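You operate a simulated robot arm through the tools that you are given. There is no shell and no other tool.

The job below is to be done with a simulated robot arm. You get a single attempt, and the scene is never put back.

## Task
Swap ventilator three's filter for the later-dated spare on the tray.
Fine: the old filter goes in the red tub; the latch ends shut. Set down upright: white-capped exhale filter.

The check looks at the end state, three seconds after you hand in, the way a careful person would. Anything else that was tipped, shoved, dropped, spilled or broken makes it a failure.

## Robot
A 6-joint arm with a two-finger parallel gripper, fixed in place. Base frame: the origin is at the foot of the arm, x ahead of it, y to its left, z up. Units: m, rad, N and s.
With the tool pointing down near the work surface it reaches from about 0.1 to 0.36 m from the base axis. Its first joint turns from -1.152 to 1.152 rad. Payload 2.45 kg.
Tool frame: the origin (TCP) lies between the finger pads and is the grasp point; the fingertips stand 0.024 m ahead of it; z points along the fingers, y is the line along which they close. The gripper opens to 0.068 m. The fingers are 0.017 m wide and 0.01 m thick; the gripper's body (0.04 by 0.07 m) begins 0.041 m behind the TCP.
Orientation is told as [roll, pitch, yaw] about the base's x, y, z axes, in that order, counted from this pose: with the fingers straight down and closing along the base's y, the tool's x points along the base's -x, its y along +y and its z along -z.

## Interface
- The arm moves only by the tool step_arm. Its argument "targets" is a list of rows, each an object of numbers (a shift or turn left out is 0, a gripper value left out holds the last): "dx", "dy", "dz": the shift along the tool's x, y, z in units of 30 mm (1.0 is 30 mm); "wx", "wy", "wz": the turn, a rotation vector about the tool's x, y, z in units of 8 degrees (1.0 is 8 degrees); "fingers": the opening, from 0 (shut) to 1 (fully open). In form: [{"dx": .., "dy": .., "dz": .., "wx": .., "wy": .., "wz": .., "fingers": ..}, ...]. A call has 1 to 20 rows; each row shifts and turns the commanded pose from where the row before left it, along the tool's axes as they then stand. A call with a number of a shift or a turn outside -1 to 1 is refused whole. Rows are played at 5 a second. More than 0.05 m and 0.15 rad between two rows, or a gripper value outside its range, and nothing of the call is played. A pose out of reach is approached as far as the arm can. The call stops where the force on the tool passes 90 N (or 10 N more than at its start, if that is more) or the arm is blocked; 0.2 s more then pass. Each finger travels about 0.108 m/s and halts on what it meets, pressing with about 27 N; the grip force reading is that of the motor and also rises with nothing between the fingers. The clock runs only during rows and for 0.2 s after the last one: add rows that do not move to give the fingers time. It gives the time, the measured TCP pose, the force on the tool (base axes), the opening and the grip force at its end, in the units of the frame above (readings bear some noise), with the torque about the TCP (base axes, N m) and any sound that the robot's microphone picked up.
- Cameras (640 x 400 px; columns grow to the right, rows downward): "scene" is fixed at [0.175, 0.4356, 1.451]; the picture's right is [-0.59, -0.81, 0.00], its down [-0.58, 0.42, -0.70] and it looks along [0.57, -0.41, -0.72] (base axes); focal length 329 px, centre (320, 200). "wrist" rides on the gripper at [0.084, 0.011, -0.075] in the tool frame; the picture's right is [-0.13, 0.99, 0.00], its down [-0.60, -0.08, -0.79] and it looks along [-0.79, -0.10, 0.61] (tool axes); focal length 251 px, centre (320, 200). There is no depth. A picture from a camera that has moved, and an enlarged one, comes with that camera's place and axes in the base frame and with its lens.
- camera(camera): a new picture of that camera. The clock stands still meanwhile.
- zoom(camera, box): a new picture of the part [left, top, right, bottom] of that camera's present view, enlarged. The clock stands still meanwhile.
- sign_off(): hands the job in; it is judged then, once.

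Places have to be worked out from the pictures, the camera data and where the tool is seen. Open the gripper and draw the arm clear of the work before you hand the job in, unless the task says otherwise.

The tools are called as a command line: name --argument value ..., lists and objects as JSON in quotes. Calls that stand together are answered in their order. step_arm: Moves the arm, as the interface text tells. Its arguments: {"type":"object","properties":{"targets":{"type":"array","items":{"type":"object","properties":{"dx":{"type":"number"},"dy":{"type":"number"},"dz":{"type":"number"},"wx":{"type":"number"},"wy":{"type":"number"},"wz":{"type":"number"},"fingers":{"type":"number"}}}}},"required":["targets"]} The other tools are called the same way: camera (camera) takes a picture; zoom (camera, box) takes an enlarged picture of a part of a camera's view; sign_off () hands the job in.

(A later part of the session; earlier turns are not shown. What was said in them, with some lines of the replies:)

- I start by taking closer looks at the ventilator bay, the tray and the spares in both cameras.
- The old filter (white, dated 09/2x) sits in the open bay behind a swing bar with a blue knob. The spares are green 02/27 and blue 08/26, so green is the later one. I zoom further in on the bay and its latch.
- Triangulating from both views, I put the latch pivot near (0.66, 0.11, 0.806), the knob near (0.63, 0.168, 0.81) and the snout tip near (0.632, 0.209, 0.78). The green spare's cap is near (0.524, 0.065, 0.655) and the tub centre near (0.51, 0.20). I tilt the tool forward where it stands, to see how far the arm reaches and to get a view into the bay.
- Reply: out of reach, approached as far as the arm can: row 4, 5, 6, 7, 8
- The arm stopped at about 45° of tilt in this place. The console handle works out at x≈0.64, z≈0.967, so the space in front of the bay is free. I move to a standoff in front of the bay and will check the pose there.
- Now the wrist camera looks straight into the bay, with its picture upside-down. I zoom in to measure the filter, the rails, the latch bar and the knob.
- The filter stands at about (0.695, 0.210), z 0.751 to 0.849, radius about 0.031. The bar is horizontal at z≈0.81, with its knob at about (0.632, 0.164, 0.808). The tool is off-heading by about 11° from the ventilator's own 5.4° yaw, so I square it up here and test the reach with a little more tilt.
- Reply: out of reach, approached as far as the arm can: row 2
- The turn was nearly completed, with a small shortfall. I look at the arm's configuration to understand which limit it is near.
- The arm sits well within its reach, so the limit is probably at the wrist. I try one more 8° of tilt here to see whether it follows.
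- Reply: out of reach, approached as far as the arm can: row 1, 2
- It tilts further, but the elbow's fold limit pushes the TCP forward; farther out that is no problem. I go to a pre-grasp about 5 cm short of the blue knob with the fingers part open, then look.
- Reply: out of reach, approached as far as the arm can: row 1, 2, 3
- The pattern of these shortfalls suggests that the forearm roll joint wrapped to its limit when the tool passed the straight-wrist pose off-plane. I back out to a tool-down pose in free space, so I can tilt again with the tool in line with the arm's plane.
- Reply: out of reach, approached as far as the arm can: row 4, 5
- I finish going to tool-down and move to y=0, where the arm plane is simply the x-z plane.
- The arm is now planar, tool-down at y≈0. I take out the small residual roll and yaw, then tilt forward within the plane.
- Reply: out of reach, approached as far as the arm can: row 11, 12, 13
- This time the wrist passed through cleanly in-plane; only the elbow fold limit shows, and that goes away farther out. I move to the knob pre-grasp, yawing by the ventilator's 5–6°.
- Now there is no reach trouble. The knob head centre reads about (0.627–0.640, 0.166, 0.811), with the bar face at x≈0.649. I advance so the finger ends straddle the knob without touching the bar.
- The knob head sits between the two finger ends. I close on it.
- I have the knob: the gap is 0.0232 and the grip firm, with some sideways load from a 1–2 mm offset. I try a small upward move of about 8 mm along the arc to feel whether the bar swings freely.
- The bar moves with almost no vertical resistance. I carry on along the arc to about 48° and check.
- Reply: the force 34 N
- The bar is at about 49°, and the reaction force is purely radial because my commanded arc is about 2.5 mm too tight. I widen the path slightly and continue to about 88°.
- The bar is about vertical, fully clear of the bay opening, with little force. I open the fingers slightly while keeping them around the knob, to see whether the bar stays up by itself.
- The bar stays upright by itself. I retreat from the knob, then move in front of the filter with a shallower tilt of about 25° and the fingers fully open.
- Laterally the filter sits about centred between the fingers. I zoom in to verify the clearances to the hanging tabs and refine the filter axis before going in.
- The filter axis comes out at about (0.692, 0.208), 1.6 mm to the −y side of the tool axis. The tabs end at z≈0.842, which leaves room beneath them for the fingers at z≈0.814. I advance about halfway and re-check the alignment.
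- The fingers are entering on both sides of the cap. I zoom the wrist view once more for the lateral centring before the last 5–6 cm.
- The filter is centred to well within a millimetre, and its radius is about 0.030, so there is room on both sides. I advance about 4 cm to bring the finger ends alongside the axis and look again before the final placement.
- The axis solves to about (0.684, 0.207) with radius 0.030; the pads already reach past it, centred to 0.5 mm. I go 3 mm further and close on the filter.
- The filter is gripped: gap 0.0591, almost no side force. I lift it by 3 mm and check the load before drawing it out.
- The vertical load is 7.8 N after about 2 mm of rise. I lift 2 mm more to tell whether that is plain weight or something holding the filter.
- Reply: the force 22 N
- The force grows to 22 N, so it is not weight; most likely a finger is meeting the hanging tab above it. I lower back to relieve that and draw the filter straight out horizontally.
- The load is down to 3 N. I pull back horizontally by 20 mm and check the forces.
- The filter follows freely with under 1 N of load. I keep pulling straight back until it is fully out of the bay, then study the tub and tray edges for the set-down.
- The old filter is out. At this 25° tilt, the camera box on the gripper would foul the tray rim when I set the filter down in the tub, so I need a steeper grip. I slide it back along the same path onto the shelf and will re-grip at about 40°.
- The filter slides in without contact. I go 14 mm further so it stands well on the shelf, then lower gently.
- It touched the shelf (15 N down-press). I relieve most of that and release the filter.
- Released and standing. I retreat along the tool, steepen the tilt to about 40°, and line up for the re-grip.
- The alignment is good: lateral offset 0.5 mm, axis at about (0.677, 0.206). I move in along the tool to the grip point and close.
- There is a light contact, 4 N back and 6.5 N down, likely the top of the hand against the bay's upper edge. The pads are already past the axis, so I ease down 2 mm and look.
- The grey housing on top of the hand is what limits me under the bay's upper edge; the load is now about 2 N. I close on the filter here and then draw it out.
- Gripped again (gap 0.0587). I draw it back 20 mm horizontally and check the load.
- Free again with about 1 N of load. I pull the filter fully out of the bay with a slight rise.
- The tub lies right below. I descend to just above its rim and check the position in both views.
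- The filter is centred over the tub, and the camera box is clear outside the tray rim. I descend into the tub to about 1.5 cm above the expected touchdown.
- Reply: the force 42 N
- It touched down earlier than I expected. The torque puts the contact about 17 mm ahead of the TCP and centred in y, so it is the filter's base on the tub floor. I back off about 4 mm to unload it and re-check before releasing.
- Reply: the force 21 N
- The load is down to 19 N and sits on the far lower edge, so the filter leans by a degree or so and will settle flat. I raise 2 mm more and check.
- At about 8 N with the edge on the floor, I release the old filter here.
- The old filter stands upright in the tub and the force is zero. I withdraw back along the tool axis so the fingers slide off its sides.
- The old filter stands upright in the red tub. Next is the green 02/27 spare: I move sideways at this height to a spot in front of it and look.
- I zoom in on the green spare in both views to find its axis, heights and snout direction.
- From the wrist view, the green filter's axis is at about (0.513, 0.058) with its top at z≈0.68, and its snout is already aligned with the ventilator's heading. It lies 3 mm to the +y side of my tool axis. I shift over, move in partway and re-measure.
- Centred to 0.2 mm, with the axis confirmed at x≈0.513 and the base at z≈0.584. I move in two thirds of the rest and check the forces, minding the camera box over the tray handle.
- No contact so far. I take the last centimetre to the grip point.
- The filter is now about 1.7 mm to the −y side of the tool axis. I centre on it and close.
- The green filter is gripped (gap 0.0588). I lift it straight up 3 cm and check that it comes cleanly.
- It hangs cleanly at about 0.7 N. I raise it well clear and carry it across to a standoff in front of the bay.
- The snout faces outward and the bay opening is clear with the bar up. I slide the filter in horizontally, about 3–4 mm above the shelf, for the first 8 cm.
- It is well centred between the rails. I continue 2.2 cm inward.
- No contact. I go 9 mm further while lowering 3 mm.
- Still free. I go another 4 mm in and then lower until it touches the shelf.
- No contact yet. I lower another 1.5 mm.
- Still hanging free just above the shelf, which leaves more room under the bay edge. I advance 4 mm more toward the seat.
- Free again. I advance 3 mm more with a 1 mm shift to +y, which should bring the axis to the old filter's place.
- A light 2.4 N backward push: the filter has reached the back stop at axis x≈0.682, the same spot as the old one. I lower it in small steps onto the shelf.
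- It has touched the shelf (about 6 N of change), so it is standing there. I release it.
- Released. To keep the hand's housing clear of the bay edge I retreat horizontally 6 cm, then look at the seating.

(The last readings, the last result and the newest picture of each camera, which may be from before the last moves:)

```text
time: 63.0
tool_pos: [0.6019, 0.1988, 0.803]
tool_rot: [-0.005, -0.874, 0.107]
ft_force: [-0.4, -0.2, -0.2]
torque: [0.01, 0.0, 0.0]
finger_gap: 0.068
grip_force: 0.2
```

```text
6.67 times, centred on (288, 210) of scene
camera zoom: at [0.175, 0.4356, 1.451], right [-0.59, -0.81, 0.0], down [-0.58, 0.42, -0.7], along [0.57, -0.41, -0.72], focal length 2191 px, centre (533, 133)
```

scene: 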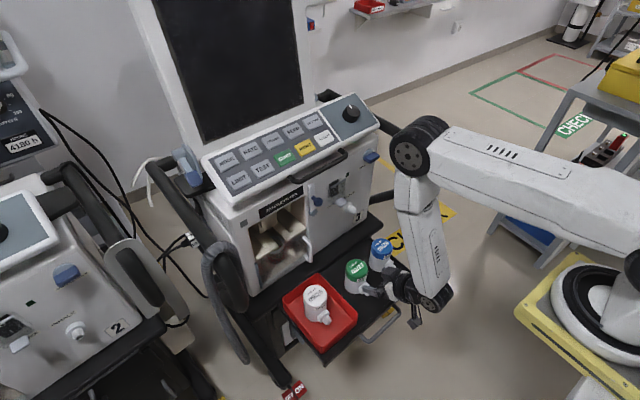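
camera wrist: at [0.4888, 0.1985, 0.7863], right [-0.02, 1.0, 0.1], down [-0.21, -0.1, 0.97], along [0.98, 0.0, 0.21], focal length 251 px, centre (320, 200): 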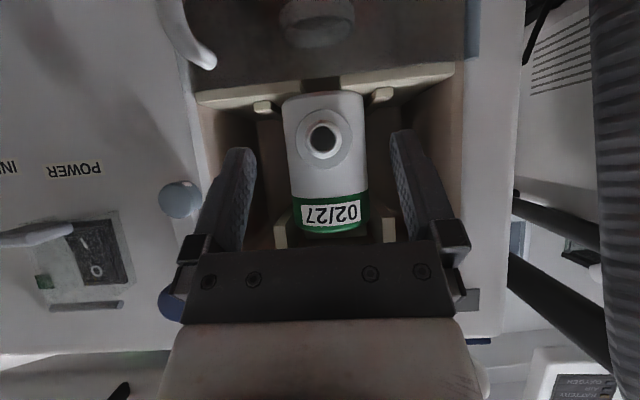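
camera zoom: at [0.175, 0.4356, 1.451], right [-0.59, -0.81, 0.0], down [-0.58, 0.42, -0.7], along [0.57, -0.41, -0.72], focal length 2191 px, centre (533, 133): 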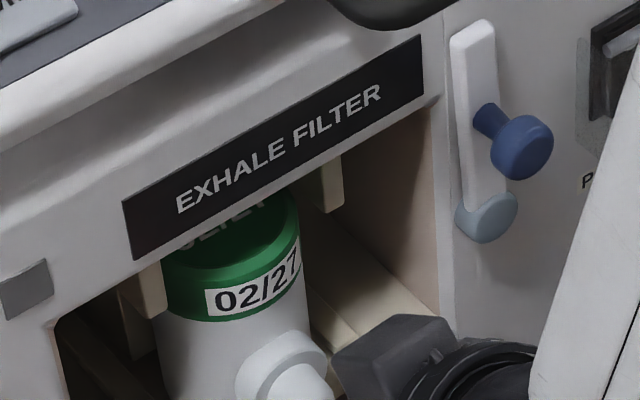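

I compare the new filter's position with the original using the same zoom box as at the start, and a closer wrist view.

zoom --camera "scene" --box '[240, 185, 336, 245]'

zoom --camera "wrist" --box '[192, 40, 448, 200]'

```text
6.67 times, centred on (288, 215) of scene
camera zoom: at [0.175, 0.4356, 1.451], right [-0.59, -0.81, 0.0], down [-0.58, 0.42, -0.7], along [0.57, -0.41, -0.72], focal length 2191 px, centre (533, 100)
```

zoom: 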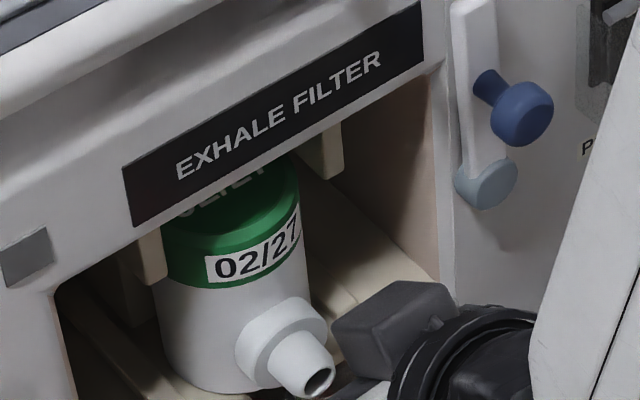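

```text
2.50 times, centred on (320, 120) of wrist
camera zoom: at [0.4888, 0.1985, 0.7863], right [-0.02, 1.0, 0.1], down [-0.21, -0.1, 0.97], along [0.98, 0.0, 0.21], focal length 629 px, centre (320, 400)
```

zoom: 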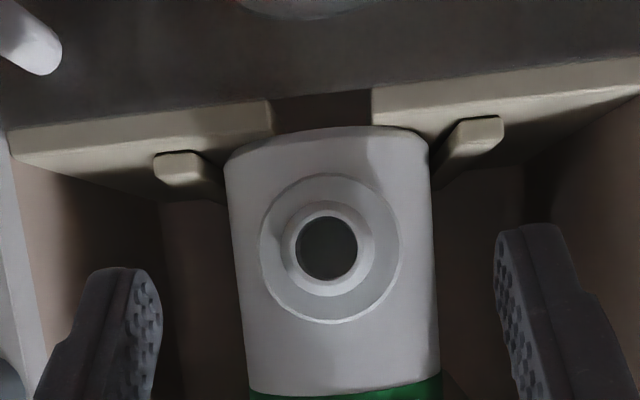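

The new filter is upright and centred. The label seems shifted by a pixel or so against the first picture, so I repeat the very first zoom to check whether the ventilator itself moved.

zoom --camera "scene" --box '[220, 160, 420, 285]'

camera --camera "scene"

```text
3.20 times, centred on (320, 222) of scene
camera zoom: at [0.175, 0.4356, 1.451], right [-0.59, -0.81, 0.0], down [-0.58, 0.42, -0.7], along [0.57, -0.41, -0.72], focal length 1052 px, centre (320, 128)
```

zoom: 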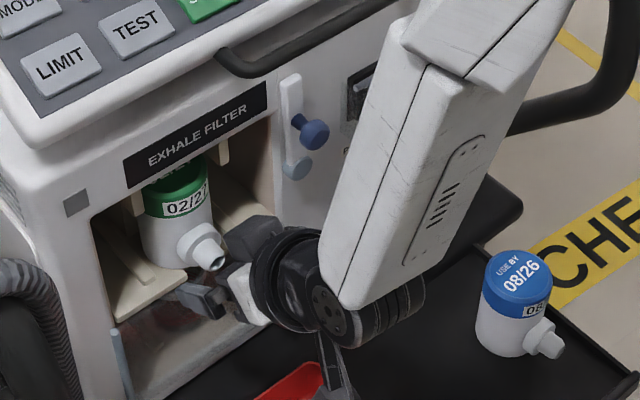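

```text
taken
```

scene: 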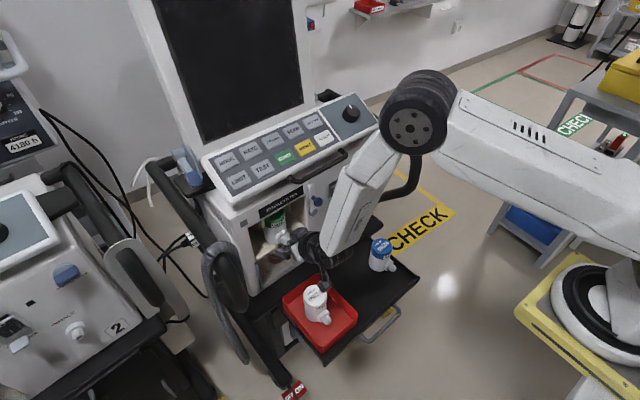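

Relative to the label, the new filter's snout sits exactly where the old one did, so the seating matches; the cart only gave about 3 mm while I swung the bar. Now for the latch: I back away from the snout and move up in front of the knob.

step_arm --targets '[{"dx": 0.375, "dz": -0.447}, {"dx": 0.375, "dz": -0.447}, {"dx": -0.604, "dy": -0.619, "dz": -0.44}, {"dx": -0.604, "dy": -0.619, "dz": -0.44, "fingers": 0.66}, {"dx": -0.604, "dy": -0.619, "dz": -0.44}, {"dx": -0.604, "dy": -0.619, "dz": -0.44}, {"dx": -0.604, "dy": -0.619, "dz": -0.44}, {}]'

camera --camera "wrist"

zoom --camera "wrist" --box '[192, 20, 448, 180]'

```text
time: 64.8
tool_pos: [0.5845, 0.103, 0.9154]
tool_rot: [-0.007, -0.872, 0.106]
ft_force: [-0.9, -1.2, 0.0]
torque: [0.05, 0.01, -0.03]
finger_gap: 0.045
grip_force: 0.0
```

```text
taken
camera wrist: at [0.4707, 0.102, 0.8994], right [-0.02, 1.0, 0.09], down [-0.21, -0.1, 0.97], along [0.98, 0.0, 0.21], focal length 251 px, centre (320, 200)
```

wrist: 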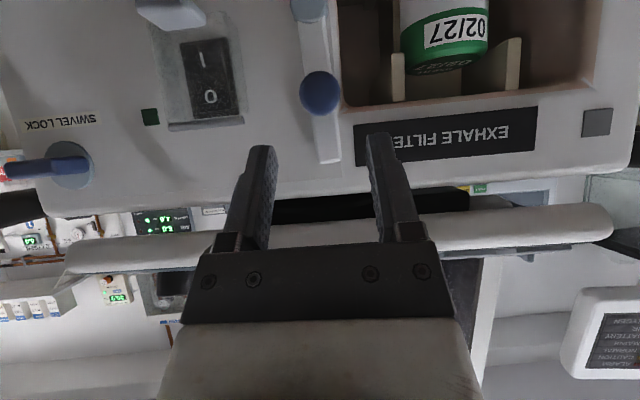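

```text
2.50 times, centred on (320, 100) of wrist
camera zoom: at [0.4707, 0.102, 0.8994], right [-0.02, 1.0, 0.09], down [-0.21, -0.1, 0.97], along [0.98, 0.0, 0.21], focal length 629 px, centre (320, 450)
```

zoom: 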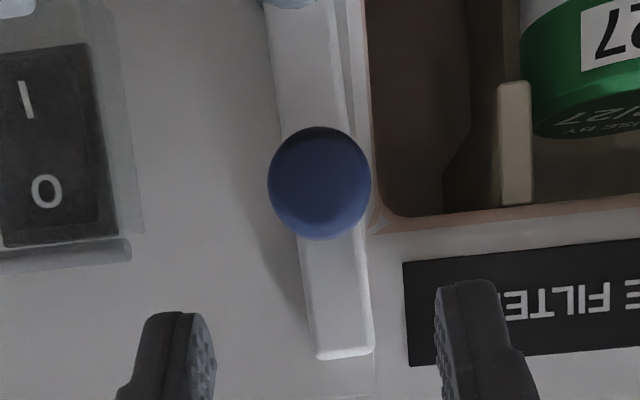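

The bar stands vertical with the knob at about (0.623, 0.108, 0.870). I move in so the finger ends straddle the knob.

step_arm --targets '[{"dx": 0.12, "dy": 0.043, "dz": 0.55}, {"dx": 0.123, "dz": 0.6}, {"dz": 0.6}, {}]'

camera --camera "wrist"

```text
time: 65.8
tool_pos: [0.618, 0.1108, 0.8764]
tool_rot: [-0.007, -0.874, 0.107]
ft_force: [0.2, 0.3, -0.7]
torque: [0.01, -0.02, -0.01]
finger_gap: 0.0451
grip_force: 0.1
```

```text
taken
camera wrist: at [0.506, 0.1082, 0.8589], right [-0.02, 1.0, 0.09], down [-0.21, -0.1, 0.97], along [0.98, 0.0, 0.21], focal length 251 px, centre (320, 200)
```

wrist: 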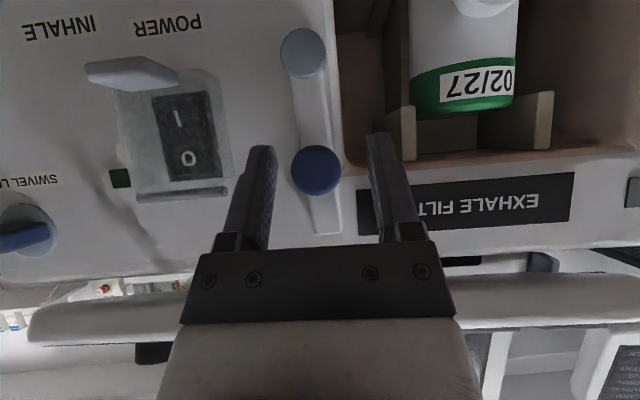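

The knob sits between the fingers, about 1 mm to the −y side. I centre on it and close gently around it.

step_arm --targets '[{"dy": -0.035}, {}, {"fingers": 0.3}, {"fingers": 0.2}, {}, {}]'

```text
time: 67.2
tool_pos: [0.619, 0.1084, 0.876]
tool_rot: [-0.004, -0.873, 0.106]
ft_force: [0.2, -1.8, 0.9]
torque: [-0.09, -0.05, -0.55]
finger_gap: 0.023
grip_force: 27.2
```

Firmly on the knob with almost no load. I swing it down along the arc, first half.

step_arm --targets '[{"dy": 0.373, "dx": 0.033, "dz": 0.027}, {"dy": 0.358, "dx": 0.0866, "dz": 0.0725}, {}]'

```text
time: 68.0
tool_pos: [0.6169, 0.1304, 0.8719]
tool_rot: [-0.005, -0.876, 0.107]
ft_force: [2.5, -3.8, 3.4]
torque: [-0.28, -0.24, -0.59]
finger_gap: 0.0228
grip_force: 26.8
```

Small forces only. I continue to 45°.

step_arm --targets '[{"dy": 0.33, "dx": 0.137, "dz": 0.115}, {"dy": 0.29, "dx": 0.183, "dz": 0.153}, {}]'

```text
time: 68.8
tool_pos: [0.6148, 0.1486, 0.859]
tool_rot: [-0.007, -0.874, 0.106]
ft_force: [9.3, -6.5, 0.9]
torque: [-0.3, -0.59, -0.58]
finger_gap: 0.0225
grip_force: 27.0
```

The forces are still modest; I nudge the path about 1 mm toward the panel and slightly tighter, and continue to 23°.

step_arm --targets '[{"dy": 0.215, "dx": 0.2, "dz": 0.215}, {"dy": 0.16, "dx": 0.24, "dz": 0.23}, {}]'

camera --camera "wrist"

```text
time: 69.6
tool_pos: [0.6149, 0.1597, 0.8374]
tool_rot: [-0.005, -0.87, 0.107]
ft_force: [-3.8, -7.6, 0.1]
torque: [-0.21, -0.09, -0.6]
finger_gap: 0.0228
grip_force: 27.2
```

```text
taken
camera wrist: at [0.5011, 0.1587, 0.8221], right [-0.02, 1.0, 0.09], down [-0.21, -0.1, 0.97], along [0.98, 0.0, 0.21], focal length 251 px, centre (320, 200)
```

wrist: 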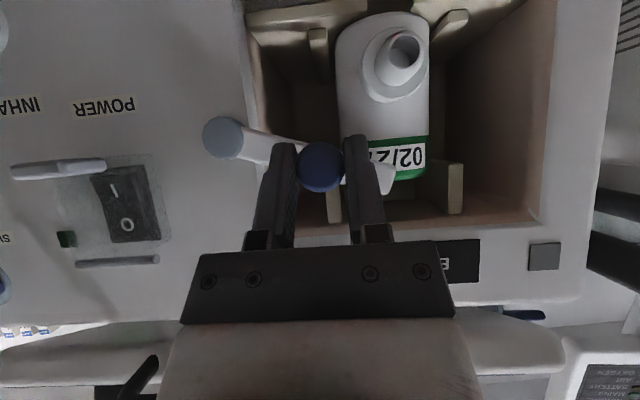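

The bar is about 21° above horizontal. I continue down to about 3° in two steps.

step_arm --targets '[{"dy": 0.045, "dx": 0.217, "dz": 0.182}, {"dy": 0.025, "dx": 0.217, "dz": 0.182}, {}]'

camera --camera "wrist"

```text
time: 70.4
tool_pos: [0.6162, 0.1633, 0.823]
tool_rot: [-0.006, -0.871, 0.107]
ft_force: [-6.3, 1.3, 2.2]
torque: [-0.14, -0.01, -0.32]
finger_gap: 0.0227
grip_force: 26.8
```

```text
taken
camera wrist: at [0.5024, 0.1618, 0.8064], right [-0.02, 1.0, 0.1], down [-0.21, -0.1, 0.97], along [0.98, 0.0, 0.21], focal length 251 px, centre (320, 200)
```

wrist: 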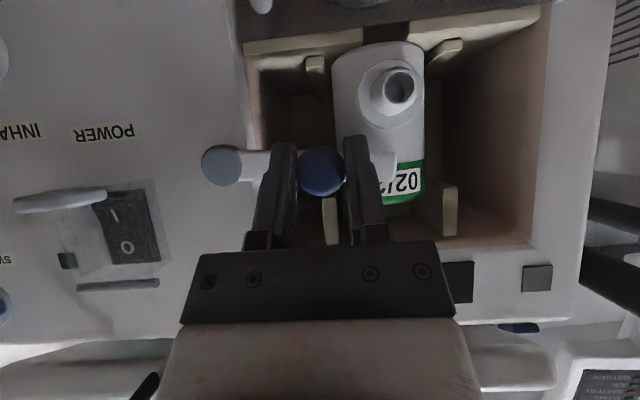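

About 6° remain. I lower in small steps while watching the vertical force for the stop.

step_arm --targets '[{"dx": 0.079, "dz": 0.036}, {"dx": 0.03, "dz": 0.025}, {}]'

```text
time: 71.2
tool_pos: [0.6146, 0.1621, 0.8189]
tool_rot: [-0.007, -0.878, 0.109]
ft_force: [-0.4, 10.2, 3.1]
torque: [-0.1, -0.48, -0.21]
finger_gap: 0.023
grip_force: 26.9
```

Now there is 10 N of outward push, so I ease 1 mm outward and lower 2 mm more.

step_arm --targets '[{"dx": 0.051, "dz": 0.043, "dy": 0.035}, {}]'

camera --camera "wrist"

```text
time: 71.8
tool_pos: [0.6152, 0.1629, 0.8173]
tool_rot: [-0.006, -0.874, 0.106]
ft_force: [2.5, 7.9, 3.6]
torque: [-0.1, -0.61, -0.27]
finger_gap: 0.023
grip_force: 27.4
```

```text
taken
camera wrist: at [0.5023, 0.1618, 0.8009], right [-0.02, 1.0, 0.1], down [-0.21, -0.1, 0.97], along [0.98, 0.0, 0.21], focal length 251 px, centre (320, 200)
```

wrist: 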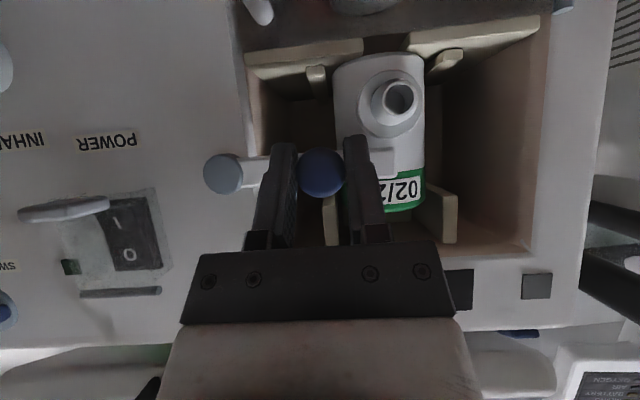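

I zoom on the bar to measure its angle against the pivot and the snout collar.

zoom --camera "wrist" --box '[190, 40, 446, 200]'

zoom --camera "scene" --box '[240, 185, 336, 245]'

```text
2.50 times, centred on (318, 120) of wrist
camera zoom: at [0.5023, 0.1618, 0.8009], right [-0.02, 1.0, 0.1], down [-0.21, -0.1, 0.97], along [0.98, 0.0, 0.21], focal length 629 px, centre (325, 400)
```

zoom: 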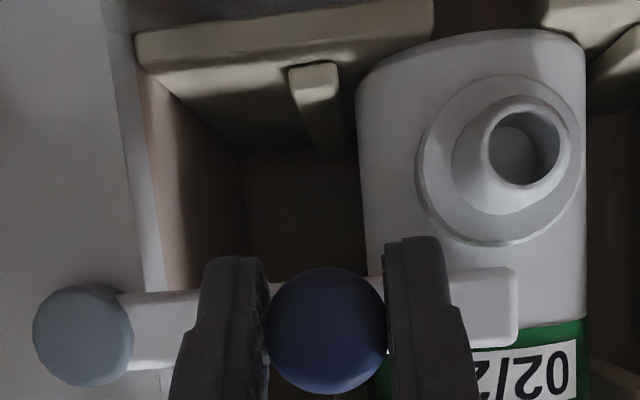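

```text
6.67 times, centred on (288, 215) of scene
camera zoom: at [0.175, 0.4358, 1.451], right [-0.59, -0.81, 0.0], down [-0.58, 0.42, -0.7], along [0.57, -0.41, -0.72], focal length 2191 px, centre (533, 100)
```

zoom: 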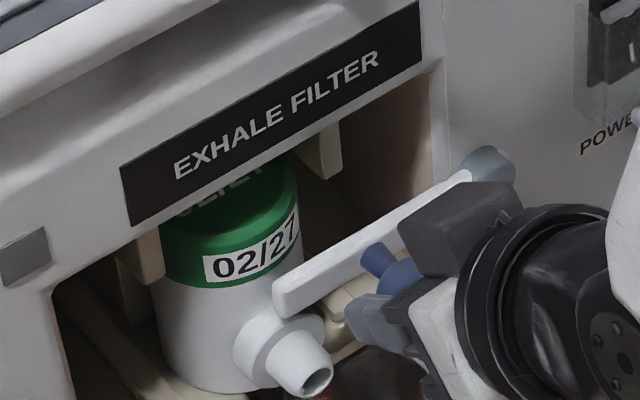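

The bar is about 1.5° higher than it was at the start, roughly 1.4 mm at the knob. I lower 1.5 mm more and watch for the stop.

step_arm --targets '[{"dx": 0.04, "dz": 0.033, "dy": 0.01}, {}]'

```text
time: 72.4
tool_pos: [0.6142, 0.1634, 0.8162]
tool_rot: [-0.006, -0.875, 0.105]
ft_force: [2.9, 2.2, 7.3]
torque: [-0.05, -0.29, -0.33]
finger_gap: 0.0227
grip_force: 27.0
```

The vertical force is starting to rise (7 N). One more millimetre to confirm it is on its stop.

step_arm --targets '[{"dx": 0.03, "dz": 0.025}, {}]'

zoom --camera "scene" --box '[240, 185, 336, 245]'

zoom --camera "wrist" --box '[190, 40, 446, 200]'

```text
time: 73.0
tool_pos: [0.6148, 0.1632, 0.8147]
tool_rot: [-0.006, -0.877, 0.105]
ft_force: [-2.0, -4.2, 18.3]
torque: [-0.05, 0.1, -0.31]
finger_gap: 0.0228
grip_force: 26.8
```

```text
6.67 times, centred on (288, 215) of scene
camera zoom: at [0.1746, 0.4354, 1.4511], right [-0.59, -0.81, 0.0], down [-0.58, 0.42, -0.7], along [0.57, -0.41, -0.71], focal length 2191 px, centre (533, 100)
```

zoom: 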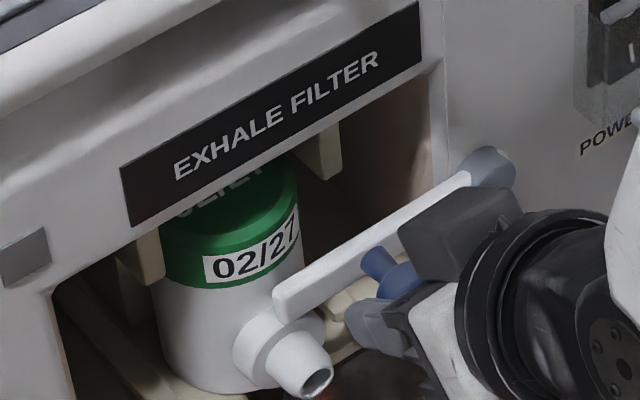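

```text
2.50 times, centred on (318, 120) of wrist
camera zoom: at [0.5021, 0.1619, 0.7987], right [-0.02, 1.0, 0.1], down [-0.21, -0.1, 0.97], along [0.98, 0.0, 0.21], focal length 629 px, centre (325, 400)
```

zoom: 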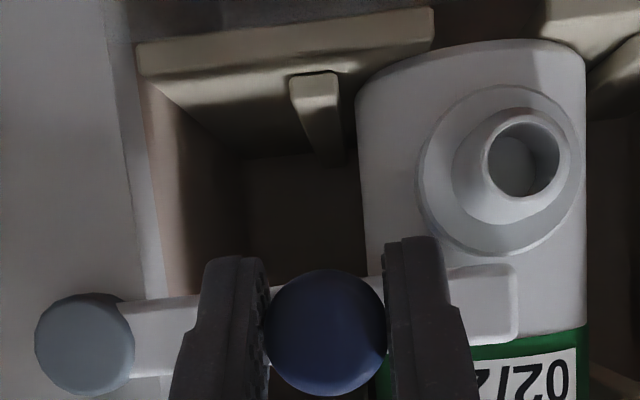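

The force jumped to 18 N and the bar's end is back exactly where it was at the start relative to the label, so the latch is on its stop. I unload slightly and open the fingers.

step_arm --targets '[{"dx": -0.025, "dz": -0.021}, {"fingers": 0.66}, {}, {}, {}]'

zoom --camera "wrist" --box '[190, 40, 446, 200]'

```text
time: 74.2
tool_pos: [0.6147, 0.1629, 0.8155]
tool_rot: [-0.006, -0.872, 0.107]
ft_force: [0.0, -0.4, -0.2]
torque: [-0.01, 0.02, 0.01]
finger_gap: 0.045
grip_force: 0.0
```

```text
2.50 times, centred on (318, 120) of wrist
camera zoom: at [0.5018, 0.1618, 0.799], right [-0.02, 1.0, 0.09], down [-0.21, -0.1, 0.97], along [0.98, 0.0, 0.21], focal length 629 px, centre (325, 400)
```

zoom: 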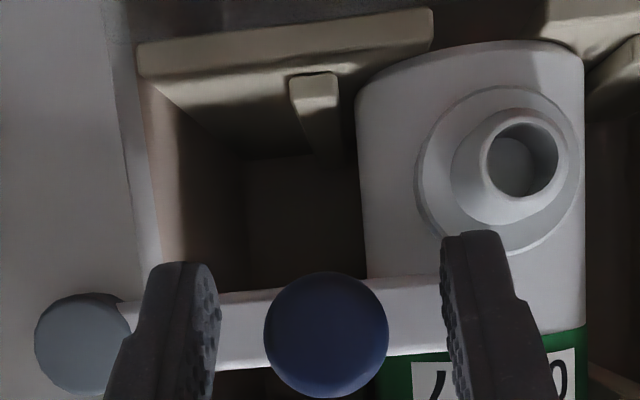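

The bar stays down. I withdraw straight back along the tool axis.

step_arm --targets '[{"dz": -0.4}, {"dz": -0.8}, {"dz": -0.8}, {"dz": -0.8}, {}]'

camera --camera "wrist"

camera --camera "scene"

zoom --camera "scene" --box '[240, 185, 336, 245]'

```text
time: 75.4
tool_pos: [0.5522, 0.1567, 0.8701]
tool_rot: [-0.007, -0.872, 0.107]
ft_force: [0.5, -1.1, 0.3]
torque: [-0.01, 0.02, 0.0]
finger_gap: 0.0449
grip_force: 0.1
```

```text
taken
camera wrist: at [0.4381, 0.1546, 0.8535], right [-0.02, 1.0, 0.09], down [-0.21, -0.1, 0.97], along [0.98, 0.0, 0.21], focal length 251 px, centre (320, 200)
```

wrist: 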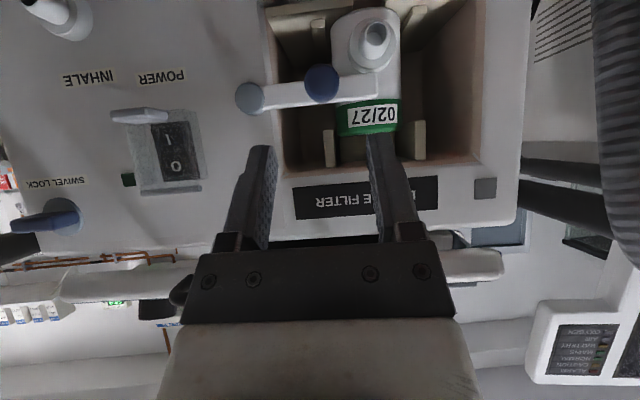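

```text
taken
```

scene: 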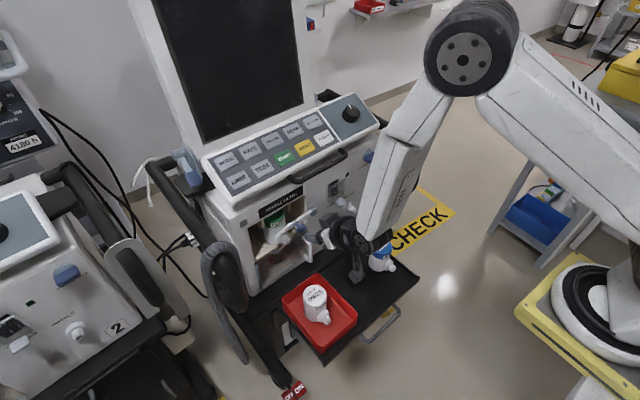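

```text
6.67 times, centred on (288, 215) of scene
camera zoom: at [0.175, 0.4356, 1.451], right [-0.59, -0.81, 0.0], down [-0.58, 0.42, -0.7], along [0.57, -0.41, -0.72], focal length 2191 px, centre (533, 100)
```

zoom: 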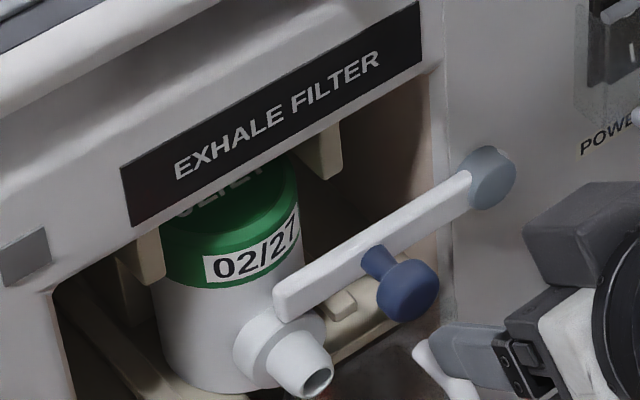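

The latch lies exactly as at the start relative to its surroundings, with the green 02/27 filter behind it. I open the gripper fully, draw the arm well clear, and then do a final check of everything.

step_arm --targets '[{"dz": -0.8, "dy": -0.5, "fingers": 1.0}, {"dz": -0.8, "dy": -0.6}, {"dz": -0.7, "dy": -0.6}, {"dz": -0.5, "dy": -0.6}, {}, {}]'

camera --camera "scene"

zoom --camera "scene" --box '[260, 230, 420, 330]'

camera --camera "wrist"

```text
time: 76.8
tool_pos: [0.4938, 0.082, 0.9246]
tool_rot: [-0.006, -0.872, 0.106]
ft_force: [-0.1, -0.8, -0.3]
torque: [-0.01, 0.0, 0.01]
finger_gap: 0.0677
grip_force: 0.0
```

```text
taken
```

scene: 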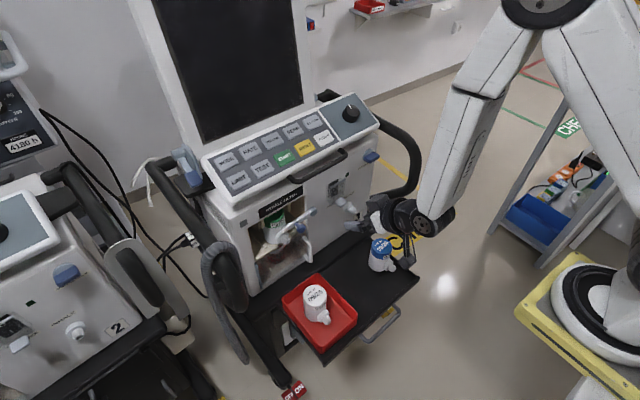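

```text
4.00 times, centred on (340, 280) of scene
camera zoom: at [0.175, 0.4356, 1.451], right [-0.59, -0.81, 0.0], down [-0.58, 0.42, -0.7], along [0.57, -0.41, -0.72], focal length 1315 px, centre (240, -120)
```

zoom: 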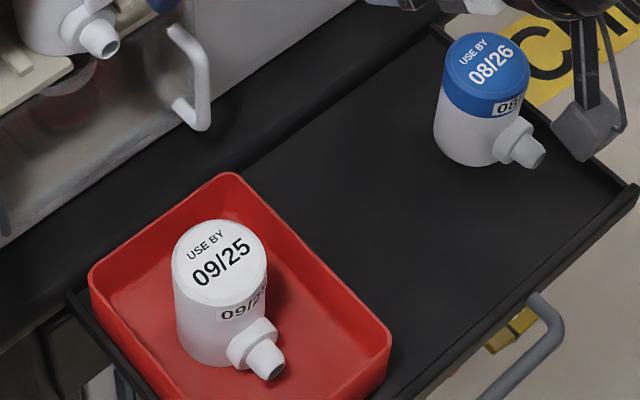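

```text
taken
camera wrist: at [0.3808, 0.0801, 0.9079], right [-0.02, 1.0, 0.09], down [-0.21, -0.1, 0.97], along [0.98, 0.0, 0.21], focal length 251 px, centre (320, 200)
```

wrist: 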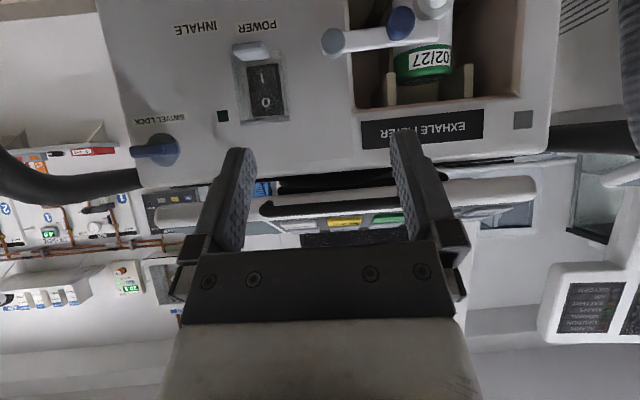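

The final view shows the old 09/25 filter upright in the red tub, the blue spare untouched on the tray and the green 02/27 filter in the bay with the latch shut. I raise the arm a little further clear before handing in.

step_arm --targets '[{"dx": -0.6, "dz": -0.6, "dy": -0.4}, {"dx": -0.6, "dz": -0.6, "dy": -0.4}, {}, {}]'

zoom --camera "scene" --box '[220, 170, 412, 290]'

```text
time: 77.8
tool_pos: [0.4919, 0.0563, 0.9735]
tool_rot: [-0.008, -0.872, 0.107]
ft_force: [-0.6, -0.4, 0.4]
torque: [0.03, -0.03, -0.01]
finger_gap: 0.0681
grip_force: 0.0
```

```text
3.33 times, centred on (316, 230) of scene
camera zoom: at [0.175, 0.4356, 1.451], right [-0.59, -0.81, 0.0], down [-0.58, 0.42, -0.7], along [0.57, -0.41, -0.72], focal length 1096 px, centre (333, 100)
```

zoom: 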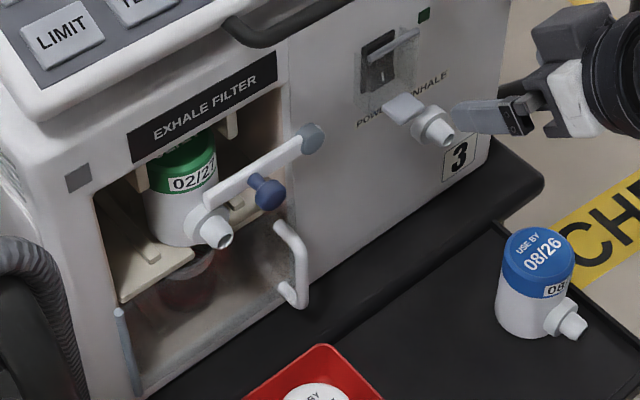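

All is in order: the 02/27 filter is seated, the latch bar is shut across it, the old filter is upright in the tub, the gripper is open and the arm is clear. I hand the job in.

sign_off

```text
The job is handed in.
```

I swapped the filter on ventilator three. The green-capped 02/27 spare is now in the exhale bay with the latch shut. It was the later of the two on the tray; the blue one is 08/26.

- **New filter:** it stands on the shelf against the back stop. Measured against the panel label, its snout sits where the old one did.
- **Latch:** the bar is back on its stop in the position it had at the start.
- **Old filter:** the white-capped 09/25 filter is upright in the red tub. I set it back on the bay shelf once to re-grip it at a steeper angle before putting it in the tub.
- **Blue spare:** I left it where it stood on the tray.
- **Cart shift:** the ventilator cart moved about 3 mm sideways, most likely when I swung the latch open. I saw nothing else displaced, tipped or dropped.

The gripper is open and the arm is clear of the work.
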